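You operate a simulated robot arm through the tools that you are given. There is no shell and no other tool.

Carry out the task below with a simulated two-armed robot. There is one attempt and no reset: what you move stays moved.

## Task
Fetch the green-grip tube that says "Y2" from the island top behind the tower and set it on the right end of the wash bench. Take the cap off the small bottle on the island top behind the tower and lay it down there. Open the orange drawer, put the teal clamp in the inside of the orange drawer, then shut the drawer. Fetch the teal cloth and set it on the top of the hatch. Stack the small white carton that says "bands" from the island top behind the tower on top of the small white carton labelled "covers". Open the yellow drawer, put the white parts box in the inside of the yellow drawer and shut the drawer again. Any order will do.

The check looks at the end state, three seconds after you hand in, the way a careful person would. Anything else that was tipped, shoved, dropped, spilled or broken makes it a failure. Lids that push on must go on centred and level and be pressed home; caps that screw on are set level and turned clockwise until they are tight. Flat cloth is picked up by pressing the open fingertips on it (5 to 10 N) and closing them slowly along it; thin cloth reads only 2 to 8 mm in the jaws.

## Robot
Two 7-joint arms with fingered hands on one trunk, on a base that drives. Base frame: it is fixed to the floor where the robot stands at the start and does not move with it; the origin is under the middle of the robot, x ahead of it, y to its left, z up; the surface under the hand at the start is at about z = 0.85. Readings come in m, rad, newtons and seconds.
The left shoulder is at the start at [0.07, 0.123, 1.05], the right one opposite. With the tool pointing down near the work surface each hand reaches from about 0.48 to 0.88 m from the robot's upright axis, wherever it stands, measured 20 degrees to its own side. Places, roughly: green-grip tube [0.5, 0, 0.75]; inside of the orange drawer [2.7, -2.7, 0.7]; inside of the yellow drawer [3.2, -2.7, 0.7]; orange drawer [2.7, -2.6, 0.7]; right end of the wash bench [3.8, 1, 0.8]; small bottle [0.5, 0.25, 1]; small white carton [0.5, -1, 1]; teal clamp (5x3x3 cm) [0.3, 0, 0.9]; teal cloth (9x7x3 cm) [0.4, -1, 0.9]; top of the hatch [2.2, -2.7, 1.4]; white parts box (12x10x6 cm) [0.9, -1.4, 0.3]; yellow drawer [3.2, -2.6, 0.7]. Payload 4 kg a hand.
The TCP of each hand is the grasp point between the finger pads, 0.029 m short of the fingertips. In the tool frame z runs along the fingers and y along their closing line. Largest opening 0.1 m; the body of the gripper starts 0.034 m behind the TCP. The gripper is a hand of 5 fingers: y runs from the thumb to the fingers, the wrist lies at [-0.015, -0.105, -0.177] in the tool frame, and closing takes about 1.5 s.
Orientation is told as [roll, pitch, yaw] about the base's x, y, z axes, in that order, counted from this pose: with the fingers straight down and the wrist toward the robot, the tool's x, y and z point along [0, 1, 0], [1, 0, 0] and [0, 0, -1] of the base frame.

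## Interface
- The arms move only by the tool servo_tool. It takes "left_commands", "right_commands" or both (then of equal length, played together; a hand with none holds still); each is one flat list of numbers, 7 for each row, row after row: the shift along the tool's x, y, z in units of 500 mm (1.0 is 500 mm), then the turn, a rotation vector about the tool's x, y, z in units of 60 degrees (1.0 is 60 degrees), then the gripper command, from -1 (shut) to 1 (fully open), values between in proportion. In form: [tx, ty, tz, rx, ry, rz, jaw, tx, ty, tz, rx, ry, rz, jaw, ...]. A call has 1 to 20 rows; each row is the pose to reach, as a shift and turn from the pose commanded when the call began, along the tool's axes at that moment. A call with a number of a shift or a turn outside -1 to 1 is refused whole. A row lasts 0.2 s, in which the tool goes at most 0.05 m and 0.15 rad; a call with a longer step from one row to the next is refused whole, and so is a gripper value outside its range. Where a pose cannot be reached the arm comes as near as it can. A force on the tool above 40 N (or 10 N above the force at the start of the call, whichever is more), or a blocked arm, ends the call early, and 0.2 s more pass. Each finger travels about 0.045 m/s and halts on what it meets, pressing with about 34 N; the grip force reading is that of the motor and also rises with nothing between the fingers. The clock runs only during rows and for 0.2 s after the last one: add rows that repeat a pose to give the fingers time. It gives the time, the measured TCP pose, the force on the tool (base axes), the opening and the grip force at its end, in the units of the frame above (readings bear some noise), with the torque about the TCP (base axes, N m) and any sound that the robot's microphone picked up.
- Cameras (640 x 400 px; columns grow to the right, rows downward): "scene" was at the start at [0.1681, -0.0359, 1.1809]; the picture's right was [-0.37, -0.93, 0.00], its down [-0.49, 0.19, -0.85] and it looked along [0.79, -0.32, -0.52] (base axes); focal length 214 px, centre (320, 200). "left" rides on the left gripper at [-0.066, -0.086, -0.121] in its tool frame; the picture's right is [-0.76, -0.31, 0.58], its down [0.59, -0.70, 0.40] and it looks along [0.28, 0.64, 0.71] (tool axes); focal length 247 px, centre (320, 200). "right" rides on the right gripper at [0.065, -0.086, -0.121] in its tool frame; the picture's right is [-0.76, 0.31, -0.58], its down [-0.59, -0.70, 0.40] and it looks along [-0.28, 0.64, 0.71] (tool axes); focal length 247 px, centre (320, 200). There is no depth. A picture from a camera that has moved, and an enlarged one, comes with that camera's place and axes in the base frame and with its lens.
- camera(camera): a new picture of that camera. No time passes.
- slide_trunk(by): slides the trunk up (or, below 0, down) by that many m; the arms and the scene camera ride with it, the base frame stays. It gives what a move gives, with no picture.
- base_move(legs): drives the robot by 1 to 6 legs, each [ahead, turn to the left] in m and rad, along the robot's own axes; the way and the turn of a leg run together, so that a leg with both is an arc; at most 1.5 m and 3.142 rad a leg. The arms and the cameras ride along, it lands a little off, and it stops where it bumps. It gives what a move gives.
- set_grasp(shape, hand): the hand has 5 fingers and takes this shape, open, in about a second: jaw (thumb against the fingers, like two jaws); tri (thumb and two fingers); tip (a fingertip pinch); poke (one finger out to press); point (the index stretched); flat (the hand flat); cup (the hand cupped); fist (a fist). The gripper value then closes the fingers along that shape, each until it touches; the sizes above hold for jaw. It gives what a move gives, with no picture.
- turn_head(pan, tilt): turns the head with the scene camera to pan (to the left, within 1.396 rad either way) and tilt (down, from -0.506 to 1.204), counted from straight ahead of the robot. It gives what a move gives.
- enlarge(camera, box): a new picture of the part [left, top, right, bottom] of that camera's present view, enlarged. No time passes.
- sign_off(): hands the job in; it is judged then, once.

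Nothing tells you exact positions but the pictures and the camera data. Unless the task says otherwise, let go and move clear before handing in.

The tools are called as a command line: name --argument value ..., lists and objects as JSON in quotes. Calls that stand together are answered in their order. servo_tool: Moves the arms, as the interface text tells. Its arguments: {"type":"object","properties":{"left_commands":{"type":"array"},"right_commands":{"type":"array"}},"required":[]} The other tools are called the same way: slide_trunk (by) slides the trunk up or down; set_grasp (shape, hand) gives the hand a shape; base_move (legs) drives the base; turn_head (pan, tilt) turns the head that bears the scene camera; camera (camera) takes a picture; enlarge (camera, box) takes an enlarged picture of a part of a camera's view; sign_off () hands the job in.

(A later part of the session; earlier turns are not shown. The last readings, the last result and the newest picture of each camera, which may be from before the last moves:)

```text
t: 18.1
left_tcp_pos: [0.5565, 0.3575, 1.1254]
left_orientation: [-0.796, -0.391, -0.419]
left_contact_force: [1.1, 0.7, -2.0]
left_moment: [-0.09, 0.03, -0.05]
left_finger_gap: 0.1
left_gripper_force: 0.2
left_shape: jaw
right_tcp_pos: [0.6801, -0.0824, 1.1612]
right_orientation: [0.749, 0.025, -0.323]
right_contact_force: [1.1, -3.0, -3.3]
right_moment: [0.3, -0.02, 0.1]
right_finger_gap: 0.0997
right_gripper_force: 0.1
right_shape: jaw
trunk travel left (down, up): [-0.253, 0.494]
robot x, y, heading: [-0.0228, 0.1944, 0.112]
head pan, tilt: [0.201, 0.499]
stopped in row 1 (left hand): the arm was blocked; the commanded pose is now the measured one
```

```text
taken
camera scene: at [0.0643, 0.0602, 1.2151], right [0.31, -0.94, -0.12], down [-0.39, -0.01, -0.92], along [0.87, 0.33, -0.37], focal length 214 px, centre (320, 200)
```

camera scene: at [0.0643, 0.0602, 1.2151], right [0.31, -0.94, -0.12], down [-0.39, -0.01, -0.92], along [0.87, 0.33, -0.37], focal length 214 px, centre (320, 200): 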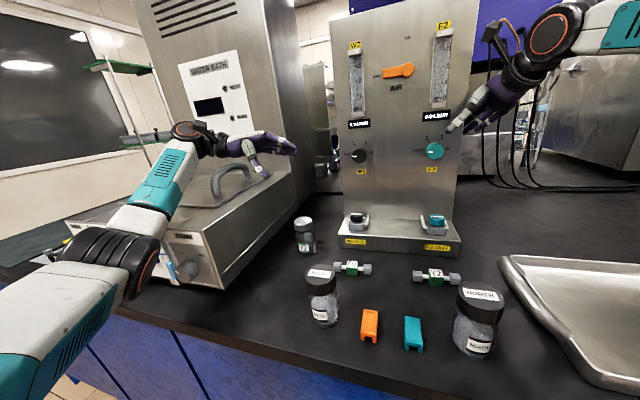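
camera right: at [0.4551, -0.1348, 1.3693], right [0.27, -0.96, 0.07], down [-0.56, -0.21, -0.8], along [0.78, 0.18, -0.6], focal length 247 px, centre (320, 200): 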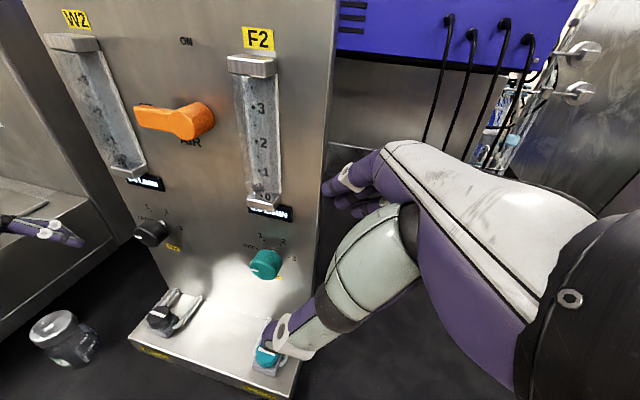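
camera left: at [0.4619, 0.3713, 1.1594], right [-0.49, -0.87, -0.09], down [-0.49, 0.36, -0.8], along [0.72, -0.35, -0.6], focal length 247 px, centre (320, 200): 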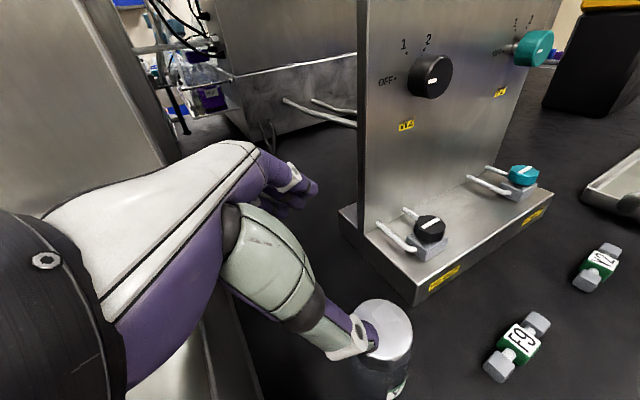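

The left hand is now free of contact and sits at z ≈ 1.13. I'll try backing the whole robot straight away from the island again.

base_move --legs '[[-0.15, 0]]'

camera --camera "scene"

```text
t: 18.9
left_tcp_pos: [0.5518, 0.4655, 1.188]
left_orientation: [-0.711, -0.651, -0.75]
left_contact_force: [-1.3, -2.0, 25.8]
left_moment: [1.98, -0.16, 0.1]
left_finger_gap: 0.0999
left_gripper_force: 0.2
left_shape: jaw
right_tcp_pos: [0.7833, -0.0972, 1.0176]
right_orientation: [0.654, 0.263, -0.726]
right_contact_force: [-1.0, 0.7, 5.7]
right_moment: [-0.24, 0.11, -0.08]
right_finger_gap: 0.1001
right_gripper_force: 0.1
right_shape: jaw
trunk travel left (down, up): [-0.253, 0.494]
robot x, y, heading: [-0.0227, 0.2004, 0.114]
head pan, tilt: [0.201, 0.499]
stopped in leg 1: the robot was blocked; the commanded pose is now the measured one
```

```text
taken
camera scene: at [0.1086, 0.1604, 1.2058], right [0.31, -0.95, -0.05], down [-0.43, -0.09, -0.9], along [0.85, 0.3, -0.44], focal length 214 px, centre (320, 200)
```

scene: 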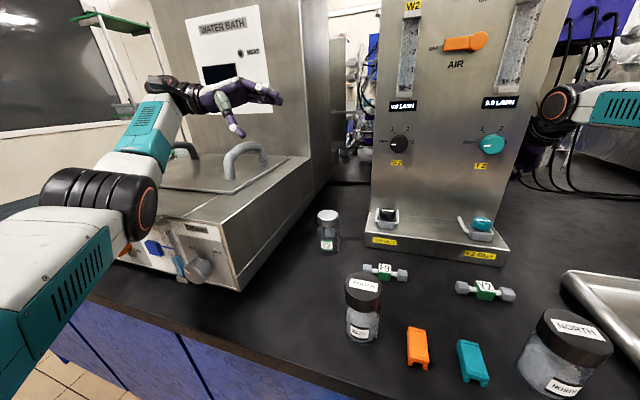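

The robot has come almost upright; the left wrist is above the bath lid and the right hand is beside the tower's right side. I'll now raise the left hand and pull the right hand back and up, out of that gap.

servo_tool --left_commands '[-0.051, 0.059, -0.059, 0, 0, 0, 1, -0.102, 0.118, -0.118, 0, 0, 0, 1, -0.153, 0.177, -0.177, 0, 0, 0, 1]' --right_commands '[-0.035, -0.038, -0.08, 0, 0, 0, 1, -0.07, -0.076, -0.16, 0, 0, 0, 1, -0.105, -0.114, -0.24, 0, 0, 0, 1]'

camera --camera "scene"

camera --camera "right"

```text
t: 19.2
left_tcp_pos: [0.5673, 0.5416, 1.1547]
left_orientation: [-0.702, -0.649, -0.762]
left_contact_force: [-0.4, 0.6, 6.7]
left_moment: [0.34, -0.1, 0.05]
left_finger_gap: 0.0997
left_gripper_force: 0.1
left_shape: jaw
right_tcp_pos: [0.8095, -0.1125, 1.0076]
right_orientation: [0.574, 0.208, -0.878]
right_contact_force: [-5.9, 9.4, 5.3]
right_moment: [-0.81, -0.04, -0.57]
right_finger_gap: 0.1
right_gripper_force: 0.0
right_shape: jaw
trunk travel left (down, up): [-0.253, 0.494]
robot x, y, heading: [-0.027, 0.1974, 0.111]
head pan, tilt: [0.201, 0.499]
stopped in row 1 (left hand): the arm was blocked; the commanded pose is now the measured one
```

```text
taken
camera scene: at [0.1332, 0.2, 1.1925], right [0.31, -0.95, -0.03], down [-0.45, -0.12, -0.89], along [0.84, 0.29, -0.46], focal length 214 px, centre (320, 200)
```

scene: 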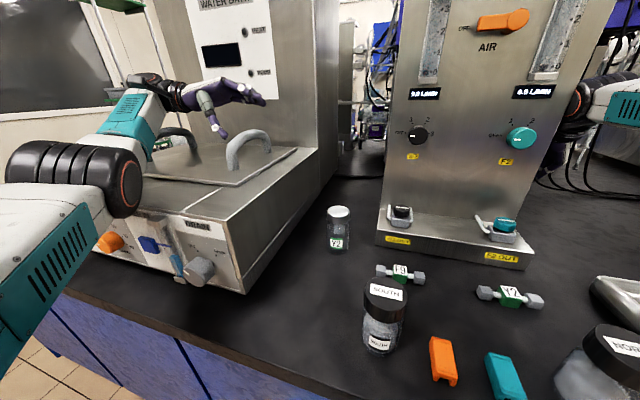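

```text
taken
camera right: at [0.766, -0.0755, 1.158], right [-0.53, -0.85, 0.01], down [-0.74, 0.46, -0.49], along [0.42, -0.27, -0.87], focal length 247 px, centre (320, 200)
```

right: 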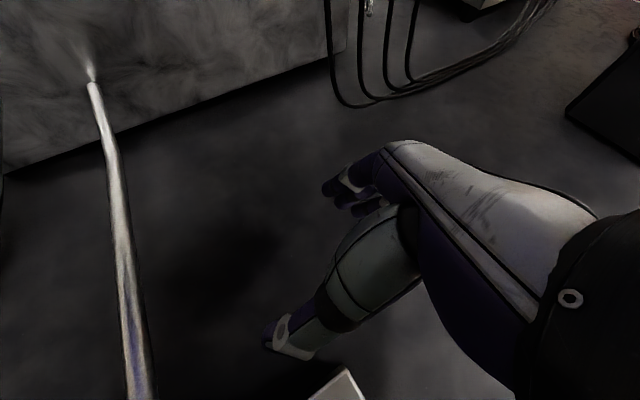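

The body is upright again (camera position matches the base reading). I'll let it settle and look around before moving the arms back.

turn_head --pan -0.3 --tilt 0.3

camera --camera "scene"

turn_head --pan 0.7 --tilt 0.4

camera --camera "scene"

camera --camera "left"

```text
t: 20.1
left_tcp_pos: [0.568, 0.508, 1.1536]
left_orientation: [-0.7, -0.617, -0.757]
left_contact_force: [-1.3, 0.0, -1.7]
left_moment: [-0.1, -0.01, 0.09]
left_finger_gap: 0.1001
left_gripper_force: 0.0
left_shape: jaw
right_tcp_pos: [0.8031, -0.1026, 1.023]
right_orientation: [0.593, 0.206, -0.81]
right_contact_force: [1.3, 0.3, 0.1]
right_moment: [-0.04, 0.03, 0.0]
right_finger_gap: 0.0998
right_gripper_force: 0.1
right_shape: jaw
trunk travel left (down, up): [-0.253, 0.494]
robot x, y, heading: [-0.0244, 0.1965, 0.1]
head pan, tilt: [-0.3, 0.3]
```

```text
taken
camera scene: at [0.133, 0.117, 1.2143], right [-0.2, -0.98, -0.06], down [-0.28, 0.12, -0.95], along [0.94, -0.17, -0.29], focal length 214 px, centre (320, 200)
```

scene: 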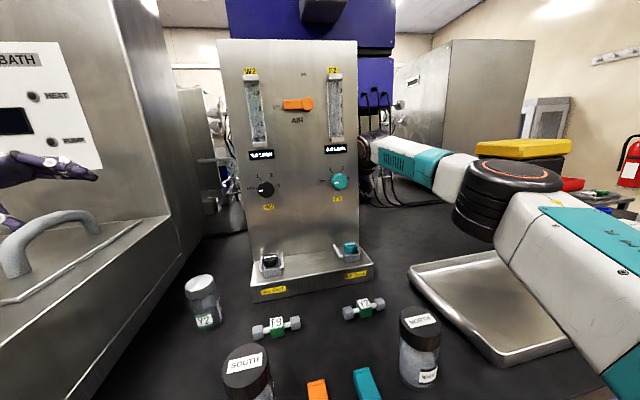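

```text
t: 21.4
left_tcp_pos: [0.5657, 0.5117, 1.1491]
left_orientation: [-0.708, -0.617, -0.744]
left_contact_force: [-0.5, -0.7, 1.5]
left_moment: [0.06, 0.01, 0.0]
left_finger_gap: 0.1001
left_gripper_force: 0.0
left_shape: jaw
right_tcp_pos: [0.8016, -0.1018, 1.0255]
right_orientation: [0.602, 0.21, -0.811]
right_contact_force: [-0.4, 0.0, 0.2]
right_moment: [0.03, 0.01, 0.0]
right_finger_gap: 0.1001
right_gripper_force: 0.1
right_shape: jaw
trunk travel left (down, up): [-0.253, 0.494]
robot x, y, heading: [-0.0234, 0.1941, 0.101]
head pan, tilt: [0.7, 0.4]
```

```text
taken
camera scene: at [0.104, 0.2032, 1.2095], right [0.72, -0.7, -0.03], down [-0.26, -0.23, -0.94], along [0.65, 0.68, -0.34], focal length 214 px, centre (320, 200)
```

scene: 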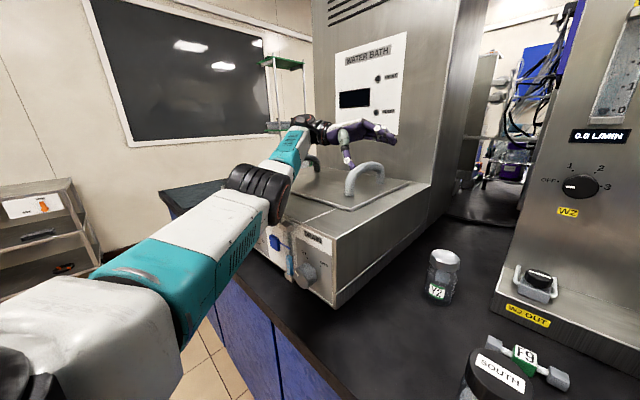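

```text
taken
camera left: at [0.4754, 0.6331, 1.2111], right [-0.85, -0.51, -0.13], down [0.0, 0.26, -0.97], along [0.52, -0.82, -0.22], focal length 247 px, centre (320, 200)
```

left: 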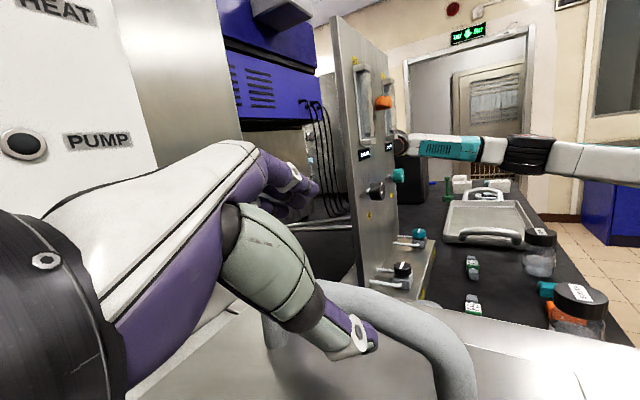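

The lean is small now and nothing on the top has been disturbed. I'll bring the right hand out from behind the tower panel first: right, then back and up.

servo_tool --right_commands '[-0.049, 0.071, -0.052, 0, 0, 0, 1, -0.097, 0.142, -0.103, 0, 0, 0, 1, -0.162, 0.077, -0.131, 0, 0, 0, 1, -0.227, 0.012, -0.159, 0, 0, 0, 1, -0.292, -0.053, -0.187, 0, 0, 0, 1, -0.3, -0.113, -0.262, 0, 0, 0, 1, -0.308, -0.173, -0.337, 0, 0, 0, 1, -0.316, -0.233, -0.412, 0, 0, 0, 1]'

turn_head --pan -0.2 --tilt 0.3

camera --camera "scene"

```text
refused: row 1 steps farther than a row can; nothing moved
```

```text
t: 22.6
left_tcp_pos: [0.5661, 0.5112, 1.1525]
left_orientation: [-0.702, -0.617, -0.751]
left_contact_force: [-1.6, -1.3, 0.3]
left_moment: [0.03, -0.04, 0.04]
left_finger_gap: 0.0997
left_gripper_force: 0.1
left_shape: jaw
right_tcp_pos: [0.803, -0.1012, 1.0278]
right_orientation: [0.611, 0.204, -0.804]
right_contact_force: [1.4, 0.7, 0.2]
right_moment: [-0.02, 0.06, 0.01]
right_finger_gap: 0.1
right_gripper_force: 0.1
right_shape: jaw
trunk travel left (down, up): [-0.253, 0.494]
robot x, y, heading: [-0.0256, 0.1946, 0.093]
head pan, tilt: [-0.201, 0.3]
```

```text
taken
camera scene: at [0.1336, 0.125, 1.2152], right [-0.1, -0.99, -0.06], down [-0.28, 0.09, -0.96], along [0.95, -0.08, -0.29], focal length 214 px, centre (320, 200)
```

scene: 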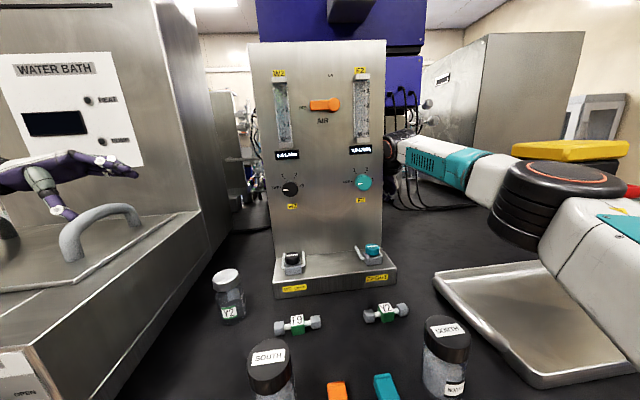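

That row was just over the step limit, so I'll use slightly smaller steps on the same path.

servo_tool --right_commands '[-0.033, 0.047, -0.034, 0, 0, 0, 1, -0.066, 0.094, -0.068, 0, 0, 0, 1, -0.097, 0.142, -0.103, 0, 0, 0, 1, -0.155, 0.084, -0.128, 0, 0, 0, 1, -0.213, 0.026, -0.153, 0, 0, 0, 1, -0.271, -0.032, -0.178, 0, 0, 0, 1, -0.292, -0.053, -0.187, 0, 0, 0, 1, -0.299, -0.108, -0.256, 0, 0, 0, 1, -0.306, -0.163, -0.325, 0, 0, 0, 1, -0.313, -0.218, -0.394, 0, 0, 0, 1]'

camera --camera "scene"

```text
t: 22.9
left_tcp_pos: [0.5581, 0.5448, 1.1439]
left_orientation: [-0.639, -0.656, -0.821]
left_contact_force: [1.8, -0.4, -1.0]
left_moment: [-0.06, 0.05, -0.1]
left_finger_gap: 0.0998
left_gripper_force: 0.1
left_shape: jaw
right_tcp_pos: [0.8029, -0.1145, 1.0286]
right_orientation: [0.606, 0.183, -0.884]
right_contact_force: [0.5, 1.0, -0.6]
right_moment: [-0.01, -0.03, 0.0]
right_finger_gap: 0.1
right_gripper_force: 0.0
right_shape: jaw
trunk travel left (down, up): [-0.253, 0.494]
robot x, y, heading: [-0.0235, 0.1991, 0.084]
head pan, tilt: [-0.201, 0.3]
stopped in row 1 (left hand): the arm was blocked; the commanded pose is now the measured one
```

```text
taken
camera scene: at [0.1337, 0.1437, 1.215], right [-0.11, -0.99, -0.04], down [-0.28, 0.07, -0.96], along [0.95, -0.1, -0.28], focal length 214 px, centre (320, 200)
```

scene: 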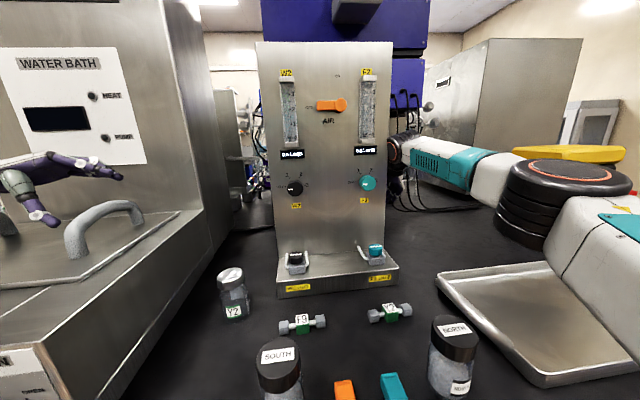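

The left arm's contact is still what stops things. I'll keep lifting the left hand straight up while starting the right hand's retreat.

servo_tool --left_commands '[-0.042, 0.055, -0.057, 0, 0, 0, 1, -0.084, 0.11, -0.114, 0, 0, 0, 1, -0.126, 0.165, -0.171, 0, 0, 0, 1, -0.168, 0.22, -0.228, 0, 0, 0, 1]' --right_commands '[-0.033, 0.047, -0.034, 0, 0, 0, 1, -0.066, 0.094, -0.068, 0, 0, 0, 1, -0.097, 0.142, -0.103, 0, 0, 0, 1, -0.097, 0.142, -0.103, 0, 0, 0, 1]'

camera --camera "scene"

```text
t: 23.9
left_tcp_pos: [0.5663, 0.5654, 1.2237]
left_orientation: [-0.772, -0.645, -0.715]
left_contact_force: [-0.6, 0.8, 0.0]
left_moment: [0.03, 0.03, 0.0]
left_finger_gap: 0.1001
left_gripper_force: 0.0
left_shape: jaw
left hand out of reach, approached as far as the arm can: row 1, 2, 3, 4
right_tcp_pos: [0.816, -0.1436, 1.0211]
right_orientation: [0.554, 0.174, -0.792]
right_contact_force: [0.1, -0.6, 0.4]
right_moment: [-0.01, 0.01, 0.01]
right_finger_gap: 0.0999
right_gripper_force: 0.1
right_shape: jaw
right hand out of reach, approached as far as the arm can: row 3, 4
trunk travel left (down, up): [-0.253, 0.494]
robot x, y, heading: [-0.0184, 0.1988, 0.1]
head pan, tilt: [-0.201, 0.3]
```

```text
taken
camera scene: at [0.1538, 0.194, 1.2067], right [-0.1, -0.99, 0.0], down [-0.3, 0.03, -0.95], along [0.95, -0.1, -0.3], focal length 214 px, centre (320, 200)
```

scene: 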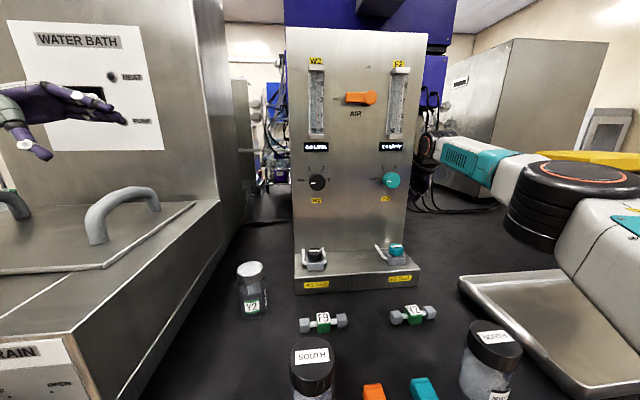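

The robot is upright and free now, with the left hand clear at z ≈ 1.22. Next I pull the right hand straight back from beside the tower.

servo_tool --right_commands '[-0.07, -0.043, -0.035, 0, 0, 0, 1, -0.14, -0.086, -0.07, 0, 0, 0, 1, -0.21, -0.129, -0.105, 0, 0, 0, 1, -0.28, -0.172, -0.14, 0, 0, 0, 1, -0.35, -0.215, -0.175, 0, 0, 0, 1, -0.35, -0.215, -0.175, 0, 0, 0, 1]'

camera --camera "scene"

camera --camera "right"

```text
t: 25.3
left_tcp_pos: [0.5633, 0.5692, 1.2237]
left_orientation: [-0.771, -0.647, -0.713]
left_contact_force: [0.0, 0.5, -0.1]
left_moment: [0.03, -0.03, 0.03]
left_finger_gap: 0.0998
left_gripper_force: 0.1
left_shape: jaw
right_tcp_pos: [0.6027, -0.1972, 1.0276]
right_orientation: [0.55, 0.176, -0.79]
right_contact_force: [-0.3, 0.3, 0.1]
right_moment: [-0.03, 0.01, -0.03]
right_finger_gap: 0.1
right_gripper_force: 0.1
right_shape: jaw
trunk travel left (down, up): [-0.253, 0.494]
robot x, y, heading: [-0.0252, 0.1946, 0.1]
head pan, tilt: [-0.201, 0.3]
```

```text
taken
camera scene: at [0.1523, 0.1949, 1.207], right [-0.1, -0.99, 0.0], down [-0.29, 0.03, -0.96], along [0.95, -0.1, -0.3], focal length 214 px, centre (320, 200)
```

scene: 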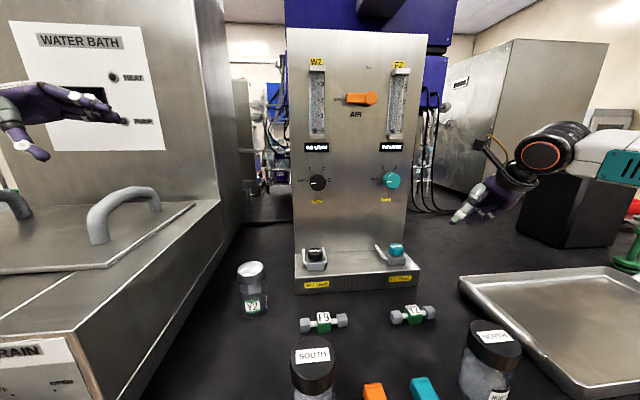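

```text
taken
camera right: at [0.5554, -0.1589, 1.1771], right [-0.45, -0.89, 0.04], down [-0.78, 0.37, -0.52], along [0.45, -0.26, -0.86], focal length 247 px, centre (320, 200)
```

right: 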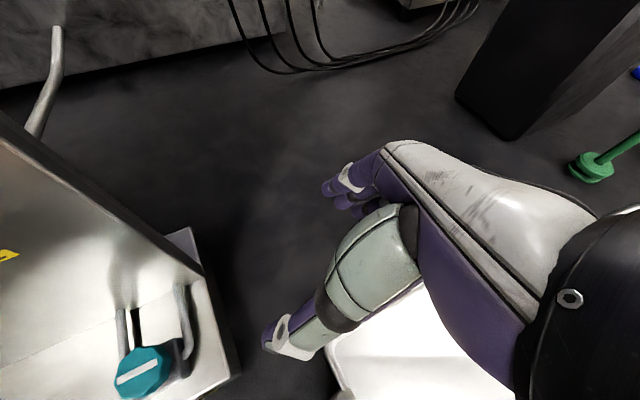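

Both arms answer normally again. I'll raise the trunk for clearance over the bath, then fold the left arm out from above it.

slide_trunk --by 0.15

turn_head --pan 0.8 --tilt 0.45

camera --camera "scene"

```text
t: 27.1
left_tcp_pos: [0.515, 0.5637, 1.4242]
left_orientation: [-0.681, -0.706, -0.77]
left_contact_force: [-0.1, 0.2, 0.7]
left_moment: [0.01, 0.0, -0.05]
left_finger_gap: 0.0999
left_gripper_force: 0.1
left_shape: jaw
right_tcp_pos: [0.6021, -0.2025, 1.1754]
right_orientation: [0.553, 0.177, -0.792]
right_contact_force: [0.1, 0.0, 0.1]
right_moment: [-0.01, 0.0, 0.02]
right_finger_gap: 0.1003
right_gripper_force: 0.1
right_shape: jaw
trunk travel left (down, up): [-0.403, 0.344]
robot x, y, heading: [-0.022, 0.1951, 0.097]
head pan, tilt: [-0.201, 0.3]
```

```text
t: 28.4
left_tcp_pos: [0.5157, 0.5638, 1.4245]
left_orientation: [-0.682, -0.707, -0.771]
left_contact_force: [-0.2, 0.7, -0.5]
left_moment: [0.01, -0.01, 0.02]
left_finger_gap: 0.0998
left_gripper_force: 0.1
left_shape: jaw
right_tcp_pos: [0.6019, -0.2007, 1.1759]
right_orientation: [0.551, 0.176, -0.791]
right_contact_force: [0.0, 0.4, 0.4]
right_moment: [0.01, -0.02, 0.01]
right_finger_gap: 0.1001
right_gripper_force: 0.0
right_shape: jaw
trunk travel left (down, up): [-0.403, 0.344]
robot x, y, heading: [-0.0238, 0.1923, 0.095]
head pan, tilt: [0.799, 0.45]
```

```text
taken
camera scene: at [0.0801, 0.2715, 1.3464], right [0.78, -0.62, 0.0], down [-0.27, -0.34, -0.9], along [0.56, 0.7, -0.44], focal length 214 px, centre (320, 200)
```

scene: 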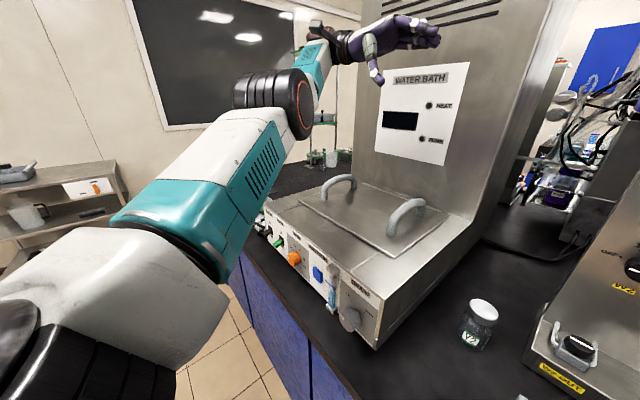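

The left arm is well clear now. I'll check the bath's knobs, then fold the left arm back toward my centre.

enlarge --camera "scene" --box '[240, 180, 400, 350]'

camera --camera "left"

```text
2.35 times, centred on (320, 265) of scene
camera zoom: at [0.0801, 0.2715, 1.3464], right [0.78, -0.62, 0.0], down [-0.27, -0.34, -0.9], along [0.56, 0.7, -0.44], focal length 505 px, centre (320, 47)
```

zoom: 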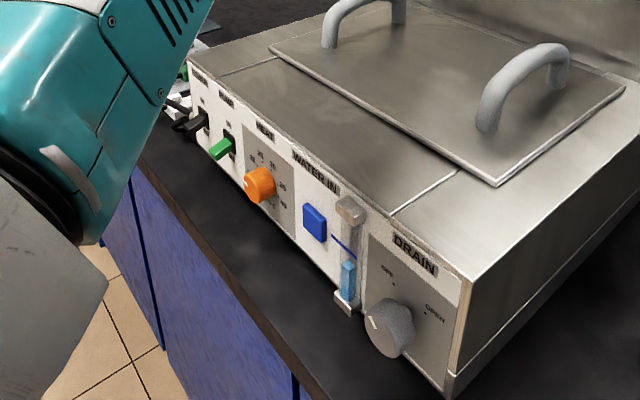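

```text
taken
camera left: at [0.4224, 0.6896, 1.4725], right [-0.84, -0.51, -0.18], down [0.08, 0.21, -0.97], along [0.53, -0.84, -0.14], focal length 247 px, centre (320, 200)
```

left: 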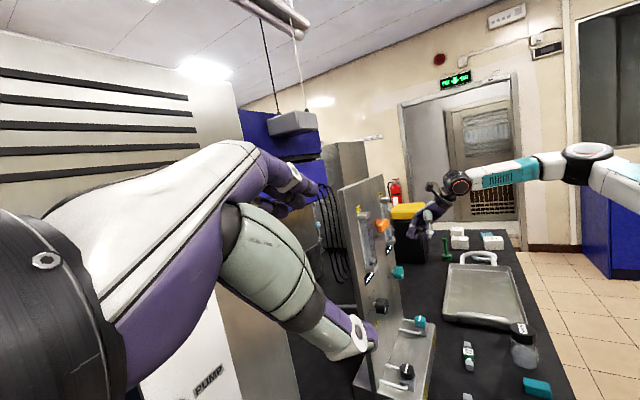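

The bath controls look as they were. I'll now bring both hands back to upright poses in front of me in one smooth move.

servo_tool --left_commands '[-0.0153, 0.0058, 0.0442, 0.0381, 0.0854, -0.0908, 1, -0.0306, 0.0116, 0.0884, 0.0762, 0.1708, -0.1816, 1, -0.0459, 0.0174, 0.1326, 0.1143, 0.2562, -0.2724, 1, -0.0612, 0.0232, 0.1768, 0.1524, 0.3416, -0.3632, 1, -0.0765, 0.029, 0.221, 0.1905, 0.427, -0.454, 1, -0.0918, 0.0348, 0.2652, 0.2286, 0.5124, -0.5448, 1, -0.1071, 0.0406, 0.3094, 0.2667, 0.5978, -0.6356, 1, -0.1224, 0.0464, 0.3536, 0.3048, 0.6832, -0.7264, 1, -0.1377, 0.0522, 0.3978, 0.3429, 0.7686, -0.8172, 1, -0.153, 0.058, 0.442, 0.381, 0.854, -0.908, 1, -0.153, 0.058, 0.442, 0.381, 0.854, -0.908, 1, -0.153, 0.058, 0.442, 0.381, 0.854, -0.908, 1]' --right_commands '[-0.018, -0.0166, -0.0254, 0.0053, -0.0563, -0.078, 1, -0.036, -0.0332, -0.0508, 0.0106, -0.1126, -0.156, 1, -0.054, -0.0498, -0.0762, 0.0159, -0.1689, -0.234, 1, -0.072, -0.0664, -0.1016, 0.0212, -0.2252, -0.312, 1, -0.09, -0.083, -0.127, 0.0265, -0.2815, -0.39, 1, -0.108, -0.0996, -0.1524, 0.0318, -0.3378, -0.468, 1, -0.126, -0.1162, -0.1778, 0.0371, -0.3941, -0.546, 1, -0.144, -0.1328, -0.2032, 0.0424, -0.4504, -0.624, 1, -0.162, -0.1494, -0.2286, 0.0477, -0.5067, -0.702, 1, -0.18, -0.166, -0.254, 0.053, -0.563, -0.78, 1, -0.18, -0.166, -0.254, 0.053, -0.563, -0.78, 1, -0.18, -0.166, -0.254, 0.053, -0.563, -0.78, 1]'

turn_head --pan 0.2 --tilt 0.5

camera --camera "scene"

```text
t: 30.9
left_tcp_pos: [0.4511, 0.3506, 1.3496]
left_orientation: [0.002, 0.0, 0.0]
left_contact_force: [-0.2, -0.9, -0.2]
left_moment: [0.0, 0.0, 0.02]
left_finger_gap: 0.0998
left_gripper_force: 0.1
left_shape: jaw
right_tcp_pos: [0.4495, -0.2527, 1.2496]
right_orientation: [0.0, 0.001, -0.003]
right_contact_force: [0.0, -0.7, 1.1]
right_moment: [-0.01, 0.01, -0.01]
right_finger_gap: 0.0997
right_gripper_force: 0.1
right_shape: jaw
trunk travel left (down, up): [-0.403, 0.344]
robot x, y, heading: [-0.025, 0.1967, 0.097]
head pan, tilt: [0.799, 0.45]
```

```text
t: 31.9
left_tcp_pos: [0.4509, 0.3522, 1.3491]
left_orientation: [-0.001, 0.0, 0.0]
left_contact_force: [0.4, -0.5, 0.1]
left_moment: [-0.01, 0.0, -0.01]
left_finger_gap: 0.1003
left_gripper_force: 0.0
left_shape: jaw
right_tcp_pos: [0.4505, -0.252, 1.2492]
right_orientation: [0.001, 0.0, -0.002]
right_contact_force: [0.0, 0.0, -0.5]
right_moment: [0.0, 0.03, 0.02]
right_finger_gap: 0.0997
right_gripper_force: 0.1
right_shape: jaw
trunk travel left (down, up): [-0.403, 0.344]
robot x, y, heading: [-0.0233, 0.201, 0.103]
head pan, tilt: [0.201, 0.499]
```

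```text
taken
camera scene: at [0.1096, 0.2265, 1.3419], right [0.3, -0.96, 0.0], down [-0.46, -0.14, -0.88], along [0.84, 0.26, -0.48], focal length 214 px, centre (320, 200)
```

scene: 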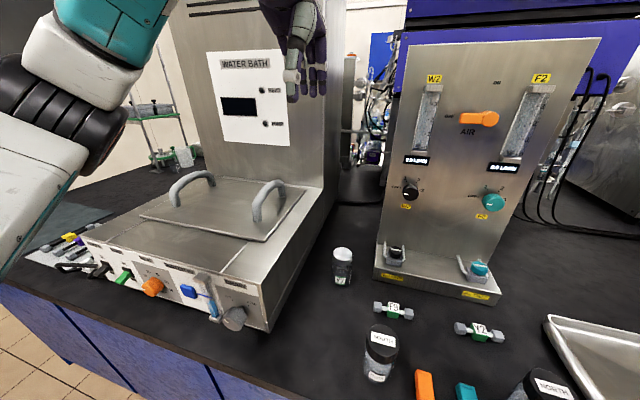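

Everything is restored and undisturbed. The bottle is straight ahead of the robot now, so I'll raise the left hand out of the way and swing the right hand over in front of the tower.

servo_tool --left_commands '[0.04, -0.04, -0.08, 0, 0, 0, 1, 0.08, -0.06, -0.16, 0, 0, 0, 1, 0.12, -0.08, -0.24, 0, 0, 0, 1, 0.12, -0.08, -0.28, 0, 0, 0, 1, 0.12, -0.08, -0.28, 0, 0, 0, 1, 0.12, -0.08, -0.28, 0, 0, 0, 1, 0.12, -0.08, -0.28, 0, 0, 0, 1, 0.12, -0.08, -0.28, 0, 0, 0, 1, 0.12, -0.08, -0.28, 0, 0, 0, 1, 0.12, -0.08, -0.28, 0, 0, 0, 1, 0.12, -0.08, -0.28, 0, 0, 0, 1, 0.12, -0.08, -0.28, 0, 0, 0, 1]' --right_commands '[0.05, 0, 0, 0, 0, 0, 1, 0.14, 0, 0, 0, 0, 0, 1, 0.23, 0, 0, 0, 0, 0, 1, 0.32, 0, 0, 0, 0, 0, 1, 0.41, 0, 0, 0, 0, 0, 1, 0.5, 0, 0, 0, 0, 0, 1, 0.59, 0, 0, 0, 0, 0, 1, 0.68, 0, 0, 0, 0, 0, 1, 0.77, 0, 0.02, 0, 0, 0, 1, 0.86, 0, 0.04, 0, 0, 0, 1, 0.95, 0.0, 0.06, 0, 0, 0, 1, 0.95, 0.0, 0.06, 0, 0, 0, 1]'

camera --camera "scene"

```text
t: 34.5
left_tcp_pos: [0.4099, 0.4121, 1.4887]
left_orientation: [0.0, 0.0, 0.001]
left_contact_force: [-0.8, -0.4, -0.3]
left_moment: [-0.01, 0.01, 0.02]
left_finger_gap: 0.0999
left_gripper_force: 0.0
left_shape: jaw
right_tcp_pos: [0.4517, 0.1912, 1.2262]
right_orientation: [0.003, 0.0, -0.006]
right_contact_force: [0.1, -0.6, 0.4]
right_moment: [-0.03, 0.0, -0.01]
right_finger_gap: 0.1002
right_gripper_force: 0.0
right_shape: jaw
right hand out of reach, approached as far as the arm can: row 11, 12
trunk travel left (down, up): [-0.403, 0.344]
robot x, y, heading: [-0.024, 0.1919, 0.097]
head pan, tilt: [0.201, 0.499]
```

```text
taken
camera scene: at [0.1101, 0.2272, 1.3419], right [0.29, -0.96, 0.0], down [-0.46, -0.14, -0.88], along [0.84, 0.26, -0.48], focal length 214 px, centre (320, 200)
```

scene: 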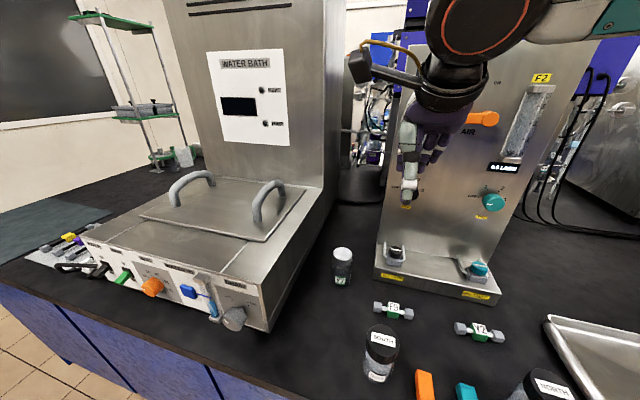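

The right arm runs out of sideways reach there, so I'll turn the base left by 0.3 rad to put the bottle better in front of it.

base_move --legs '[[0, 0.3]]'

camera --camera "scene"

camera --camera "right"

```text
t: 35.9
left_tcp_pos: [0.3269, 0.5306, 1.4895]
left_orientation: [0.0, 0.002, 0.3]
left_contact_force: [-0.3, 1.1, -0.3]
left_moment: [-0.04, -0.02, 0.0]
left_finger_gap: 0.1001
left_gripper_force: 0.1
left_shape: jaw
right_tcp_pos: [0.4313, 0.3314, 1.2242]
right_orientation: [0.0, 0.002, 0.297]
right_contact_force: [0.5, 0.1, -0.3]
right_moment: [-0.02, -0.02, 0.03]
right_finger_gap: 0.1004
right_gripper_force: 0.1
right_shape: jaw
trunk travel left (down, up): [-0.403, 0.344]
robot x, y, heading: [-0.0225, 0.1975, 0.397]
head pan, tilt: [0.201, 0.499]
```

```text
taken
camera scene: at [0.0951, 0.2653, 1.3418], right [0.56, -0.83, 0.0], down [-0.4, -0.27, -0.88], along [0.73, 0.49, -0.48], focal length 214 px, centre (320, 200)
```

scene: 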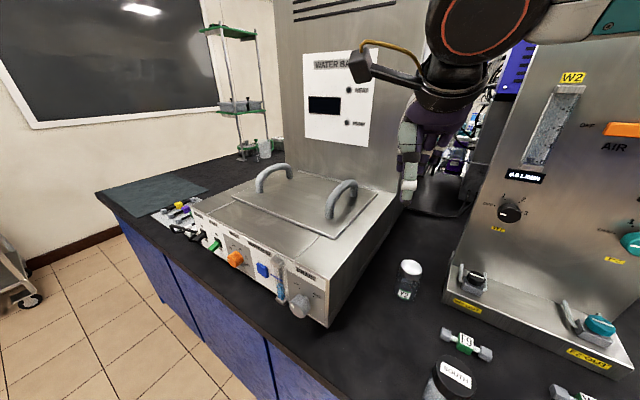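

```text
taken
camera right: at [0.3308, 0.3704, 1.3457], right [0.52, -0.63, 0.58], down [-0.5, -0.77, -0.4], along [0.7, -0.08, -0.71], focal length 247 px, centre (320, 200)
```

right: 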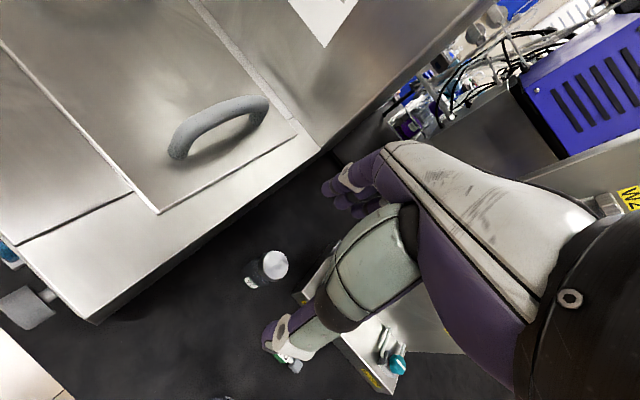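

The cap is at about [0.534, 0.297]; the right hand is well placed. I'll move over it and down to z ≈ 1.05.

servo_tool --right_commands '[-0.04, 0.06, 0.05, 0, 0, 0, 1, -0.08, 0.12, 0.1, 0, 0, 0, 1, -0.125, 0.177, 0.15, 0, 0, 0, 1, -0.125, 0.177, 0.24, 0, 0, 0, 1, -0.125, 0.177, 0.32, 0, 0, 0, 1, -0.125, 0.177, 0.348, 0, 0, 0, 1, -0.125, 0.177, 0.348, 0, 0, 0, 1]'

camera --camera "scene"

camera --camera "right"

```text
t: 37.5
left_tcp_pos: [0.3269, 0.529, 1.4889]
left_orientation: [0.001, 0.0, 0.301]
left_contact_force: [-0.3, -0.7, -0.2]
left_moment: [-0.02, 0.0, 0.0]
left_finger_gap: 0.0997
left_gripper_force: 0.1
left_shape: jaw
right_tcp_pos: [0.5334, 0.2979, 1.0485]
right_orientation: [0.002, -0.001, 0.296]
right_contact_force: [-0.5, 0.2, 0.2]
right_moment: [0.02, 0.02, 0.0]
right_finger_gap: 0.1002
right_gripper_force: 0.1
right_shape: jaw
trunk travel left (down, up): [-0.403, 0.344]
robot x, y, heading: [-0.0266, 0.1978, 0.396]
head pan, tilt: [0.201, 0.499]
```

```text
taken
camera scene: at [0.0951, 0.2645, 1.3419], right [0.56, -0.83, 0.0], down [-0.4, -0.27, -0.88], along [0.73, 0.49, -0.48], focal length 214 px, centre (320, 200)
```

scene: 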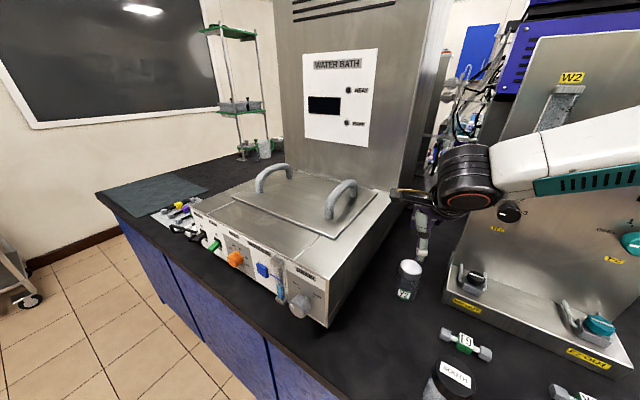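

```text
taken
camera right: at [0.4323, 0.3364, 1.1707], right [0.52, -0.63, 0.58], down [-0.5, -0.77, -0.4], along [0.7, -0.08, -0.71], focal length 247 px, centre (320, 200)
```

right: 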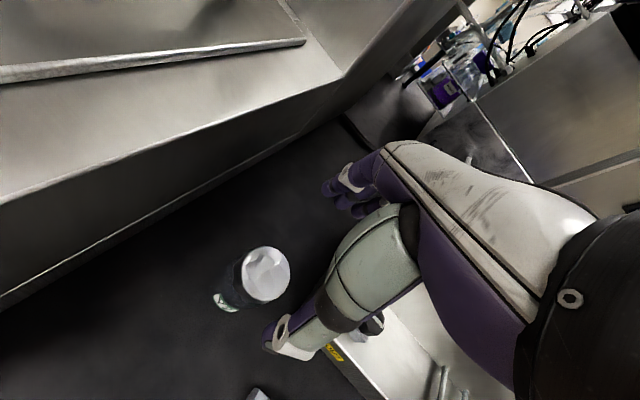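

The hand is centred over the cap. I'll lower it so the fingertips reach just the cap's rim, and check.

servo_tool --right_commands '[0, -0.003, 0.06, 0, 0, 0, 1, 0, -0.003, 0.12, 0, 0, 0, 1, 0, -0.003, 0.16, 0, 0, 0, 1, 0, -0.003, 0.172, 0, 0, 0, 1, 0, -0.003, 0.172, 0, 0, 0, 1]'

camera --camera "right"

enlarge --camera "scene" --box '[340, 190, 480, 310]'

```text
t: 38.7
left_tcp_pos: [0.3286, 0.5292, 1.4891]
left_orientation: [-0.001, 0.001, 0.3]
left_contact_force: [0.6, 0.2, -0.2]
left_moment: [-0.03, 0.0, 0.01]
left_finger_gap: 0.0999
left_gripper_force: 0.0
left_shape: jaw
right_tcp_pos: [0.5333, 0.2977, 0.9636]
right_orientation: [0.004, 0.001, 0.296]
right_contact_force: [0.6, -0.3, 0.5]
right_moment: [0.02, 0.04, -0.03]
right_finger_gap: 0.0998
right_gripper_force: 0.0
right_shape: jaw
trunk travel left (down, up): [-0.403, 0.344]
robot x, y, heading: [-0.0256, 0.1924, 0.4]
head pan, tilt: [0.201, 0.499]
```

```text
taken
camera right: at [0.4318, 0.3357, 1.0859], right [0.52, -0.63, 0.58], down [-0.5, -0.77, -0.4], along [0.7, -0.08, -0.71], focal length 247 px, centre (320, 200)
```

right: 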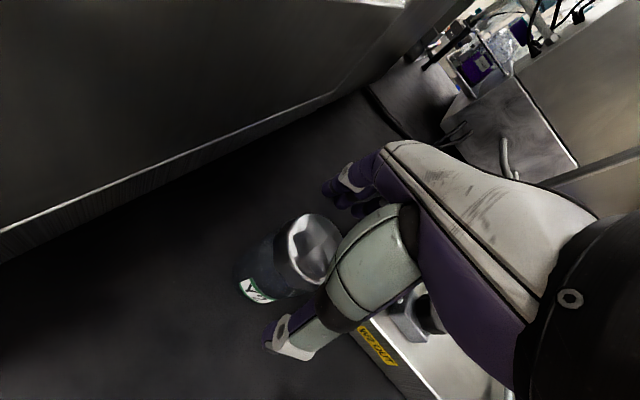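

```text
3.33 times, centred on (410, 250) of scene
camera zoom: at [0.0952, 0.2646, 1.3419], right [0.56, -0.83, 0.0], down [-0.4, -0.27, -0.88], along [0.73, 0.49, -0.48], focal length 715 px, centre (20, 33)
```

zoom: 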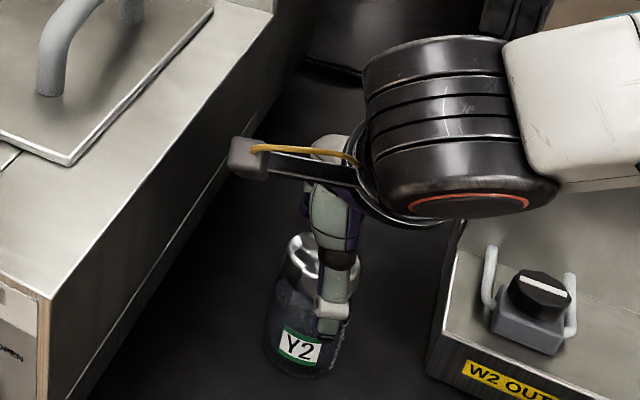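

The thumb and fingers straddle the cap evenly. Closing on it now.

servo_tool --right_commands '[0, 0, 0, 0, 0, 0, 0.6, 0, 0, 0, 0, 0, 0, 0.3, 0, 0, 0, 0, 0, 0, 0.1, 0, 0, 0, 0, 0, 0, 0, 0, 0, 0, 0, 0, 0, -0.2, 0, 0, 0, 0, 0, 0, -0.3, 0, 0, 0, 0, 0, 0, -0.3, 0, 0, 0, 0, 0, 0, -0.3, 0, 0, 0, 0, 0, 0, -0.3]'

camera --camera "right"

enlarge --camera "scene" --box '[340, 190, 480, 310]'

```text
t: 40.7
left_tcp_pos: [0.3268, 0.5288, 1.4882]
left_orientation: [-0.001, -0.002, 0.299]
left_contact_force: [-0.3, 0.1, -0.2]
left_moment: [-0.02, -0.01, 0.0]
left_finger_gap: 0.0998
left_gripper_force: 0.0
left_shape: jaw
right_tcp_pos: [0.5325, 0.2966, 0.9651]
right_orientation: [0.0, 0.0, 0.296]
right_contact_force: [-1.2, -0.4, 0.3]
right_moment: [-0.03, -0.04, 0.03]
right_finger_gap: 0.0421
right_gripper_force: 34.1
right_shape: jaw
trunk travel left (down, up): [-0.403, 0.344]
robot x, y, heading: [-0.025, 0.1973, 0.394]
head pan, tilt: [0.201, 0.499]
```

```text
taken
camera right: at [0.4316, 0.3356, 1.0861], right [0.52, -0.63, 0.58], down [-0.5, -0.77, -0.4], along [0.7, -0.08, -0.71], focal length 247 px, centre (320, 200)
```

right: 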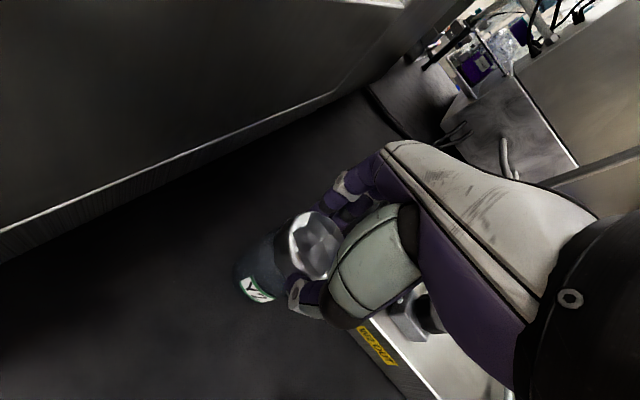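

```text
3.33 times, centred on (410, 250) of scene
camera zoom: at [0.095, 0.2645, 1.3419], right [0.56, -0.83, 0.0], down [-0.4, -0.27, -0.88], along [0.73, 0.49, -0.48], focal length 715 px, centre (20, 33)
```

zoom: 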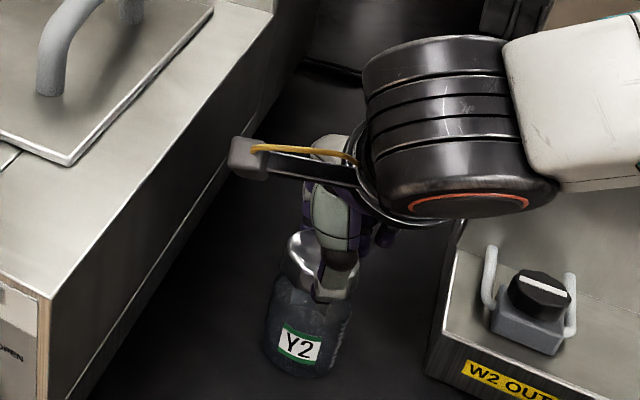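

The cap is gripped (gap 42 mm). I'll lift just 4 mm and see whether the bottle's weight comes along.

servo_tool --right_commands '[0, 0, -0.004, 0, 0, 0, -0.3, 0, 0, -0.008, 0, 0, 0, -0.3, 0, 0, -0.008, 0, 0, 0, -0.3, 0, 0, -0.008, 0, 0, 0, -0.3]'

enlarge --camera "scene" --box '[340, 190, 480, 310]'

enlarge --camera "right" --box '[220, 170, 380, 330]'

```text
t: 41.7
left_tcp_pos: [0.327, 0.5296, 1.489]
left_orientation: [0.001, 0.0, 0.301]
left_contact_force: [0.3, 0.0, -1.2]
left_moment: [0.03, -0.01, -0.02]
left_finger_gap: 0.1
left_gripper_force: 0.1
left_shape: jaw
right_tcp_pos: [0.5329, 0.2978, 0.9683]
right_orientation: [0.002, -0.001, 0.296]
right_contact_force: [0.4, -0.2, -0.5]
right_moment: [0.03, -0.01, -0.02]
right_finger_gap: 0.0423
right_gripper_force: 34.2
right_shape: jaw
trunk travel left (down, up): [-0.403, 0.344]
robot x, y, heading: [-0.0183, 0.1941, 0.398]
head pan, tilt: [0.201, 0.499]
```

```text
3.33 times, centred on (410, 250) of scene
camera zoom: at [0.0952, 0.2646, 1.3419], right [0.56, -0.83, 0.0], down [-0.4, -0.27, -0.88], along [0.73, 0.49, -0.48], focal length 715 px, centre (20, 33)
```

zoom: 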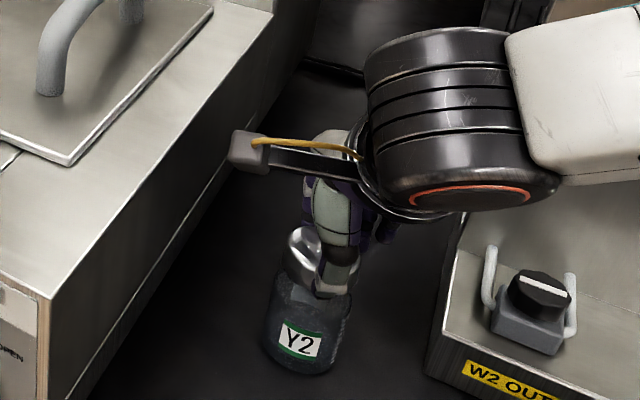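

```text
2.50 times, centred on (300, 250) of right
camera zoom: at [0.4321, 0.336, 1.0897], right [0.52, -0.63, 0.58], down [-0.5, -0.77, -0.4], along [0.7, -0.08, -0.71], focal length 617 px, centre (370, 75)
```

zoom: 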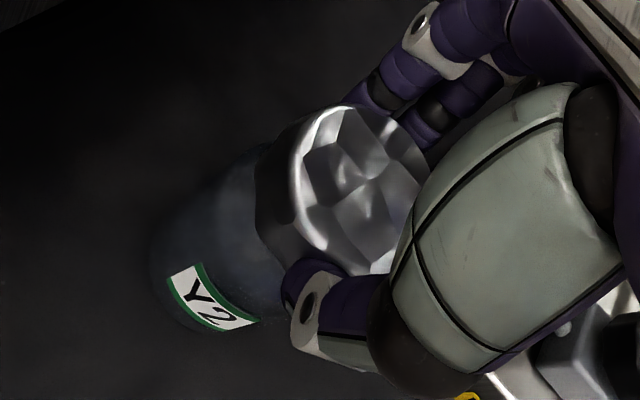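

The bottle seems to have risen slightly with the cap, so the cap is held on. I'll set it back down, press on it gently for friction, and try a counter-clockwise twist while watching the label.

servo_tool --right_commands '[0, 0, 0.004, 0, 0, 0, -0.3, 0, 0, 0.008, 0, 0, 0, -0.3, 0, 0, 0.012, 0, 0, 0, -0.3, 0, 0, 0.016, 0, 0, 0, -0.3, 0, 0, 0.016, 0, 0, 0, -0.3]'

enlarge --camera "scene" --box '[340, 190, 480, 310]'

```text
t: 42.9
left_tcp_pos: [0.325, 0.5291, 1.4904]
left_orientation: [0.0, -0.002, 0.301]
left_contact_force: [0.7, -0.2, 0.5]
left_moment: [-0.01, 0.01, 0.03]
left_finger_gap: 0.0999
left_gripper_force: 0.0
left_shape: jaw
right_tcp_pos: [0.5335, 0.2985, 0.9633]
right_orientation: [0.004, -0.003, 0.296]
right_contact_force: [-3.2, -3.2, 20.3]
right_moment: [-0.01, -0.06, -0.03]
right_finger_gap: 0.0431
right_gripper_force: 33.8
right_shape: jaw
trunk travel left (down, up): [-0.403, 0.344]
robot x, y, heading: [-0.0235, 0.1949, 0.398]
head pan, tilt: [0.201, 0.499]
```

```text
3.33 times, centred on (410, 250) of scene
camera zoom: at [0.093, 0.2639, 1.3424], right [0.56, -0.83, 0.0], down [-0.39, -0.27, -0.88], along [0.73, 0.49, -0.48], focal length 715 px, centre (20, 33)
```

zoom: 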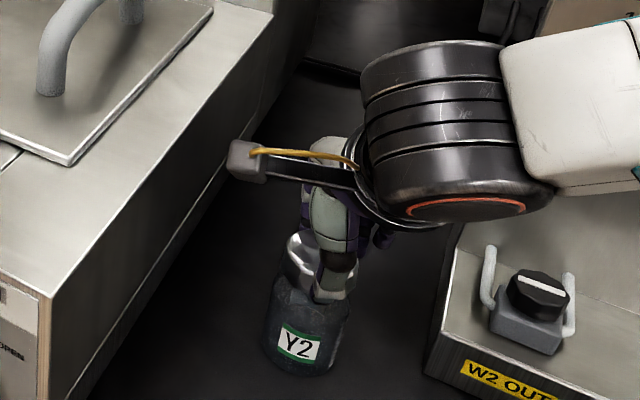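

I'm pressing with about 20 N, a good amount. Now a slow counter-clockwise twist.

servo_tool --right_commands '[0, 0, 0, 0, 0, -0.08, -0.3, 0, 0, 0, 0, 0, -0.16, -0.3, 0, 0, 0, 0, 0, -0.24, -0.3, 0, 0, 0, 0, 0, -0.32, -0.3, 0, 0, 0, 0, 0, -0.4, -0.3]'

enlarge --camera "scene" --box '[340, 190, 480, 310]'

enlarge --camera "right" --box '[220, 170, 380, 330]'

```text
t: 44.1
left_tcp_pos: [0.3255, 0.5293, 1.49]
left_orientation: [0.0, -0.002, 0.3]
left_contact_force: [0.2, 0.6, 0.4]
left_moment: [0.02, 0.0, 0.01]
left_finger_gap: 0.1
left_gripper_force: 0.1
left_shape: jaw
right_tcp_pos: [0.532, 0.2979, 0.9623]
right_orientation: [0.004, -0.002, 0.72]
right_contact_force: [4.7, 0.4, 24.4]
right_moment: [0.28, -0.38, -0.12]
right_finger_gap: 0.0442
right_gripper_force: 34.6
right_shape: jaw
trunk travel left (down, up): [-0.403, 0.344]
robot x, y, heading: [-0.024, 0.1982, 0.403]
head pan, tilt: [0.201, 0.499]
```

```text
3.33 times, centred on (410, 250) of scene
camera zoom: at [0.0936, 0.2641, 1.3422], right [0.56, -0.83, 0.0], down [-0.39, -0.27, -0.88], along [0.73, 0.49, -0.48], focal length 715 px, centre (20, 33)
```

zoom: 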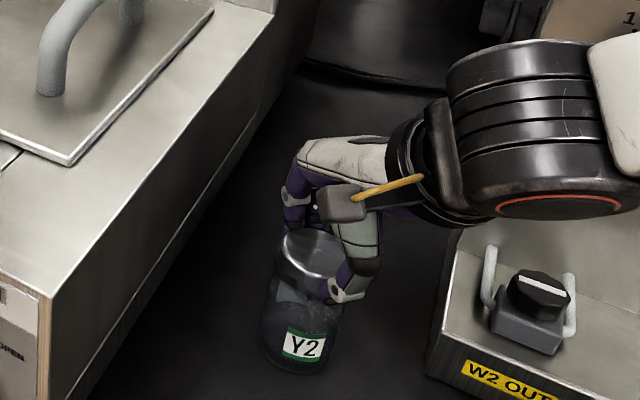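

```text
2.50 times, centred on (300, 250) of right
camera zoom: at [0.4243, 0.2911, 1.0833], right [0.73, -0.37, 0.58], down [-0.14, -0.9, -0.4], along [0.67, 0.21, -0.71], focal length 617 px, centre (370, 75)
```

zoom: 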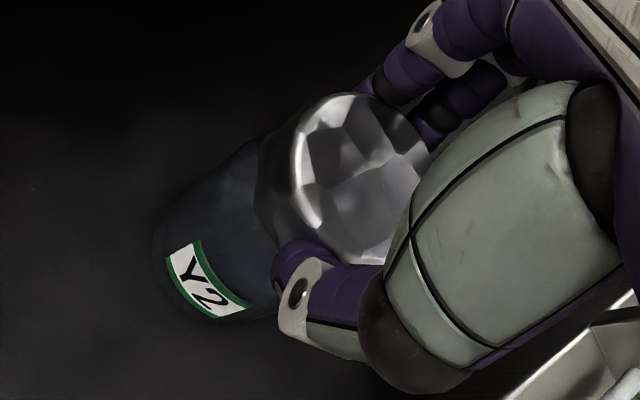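

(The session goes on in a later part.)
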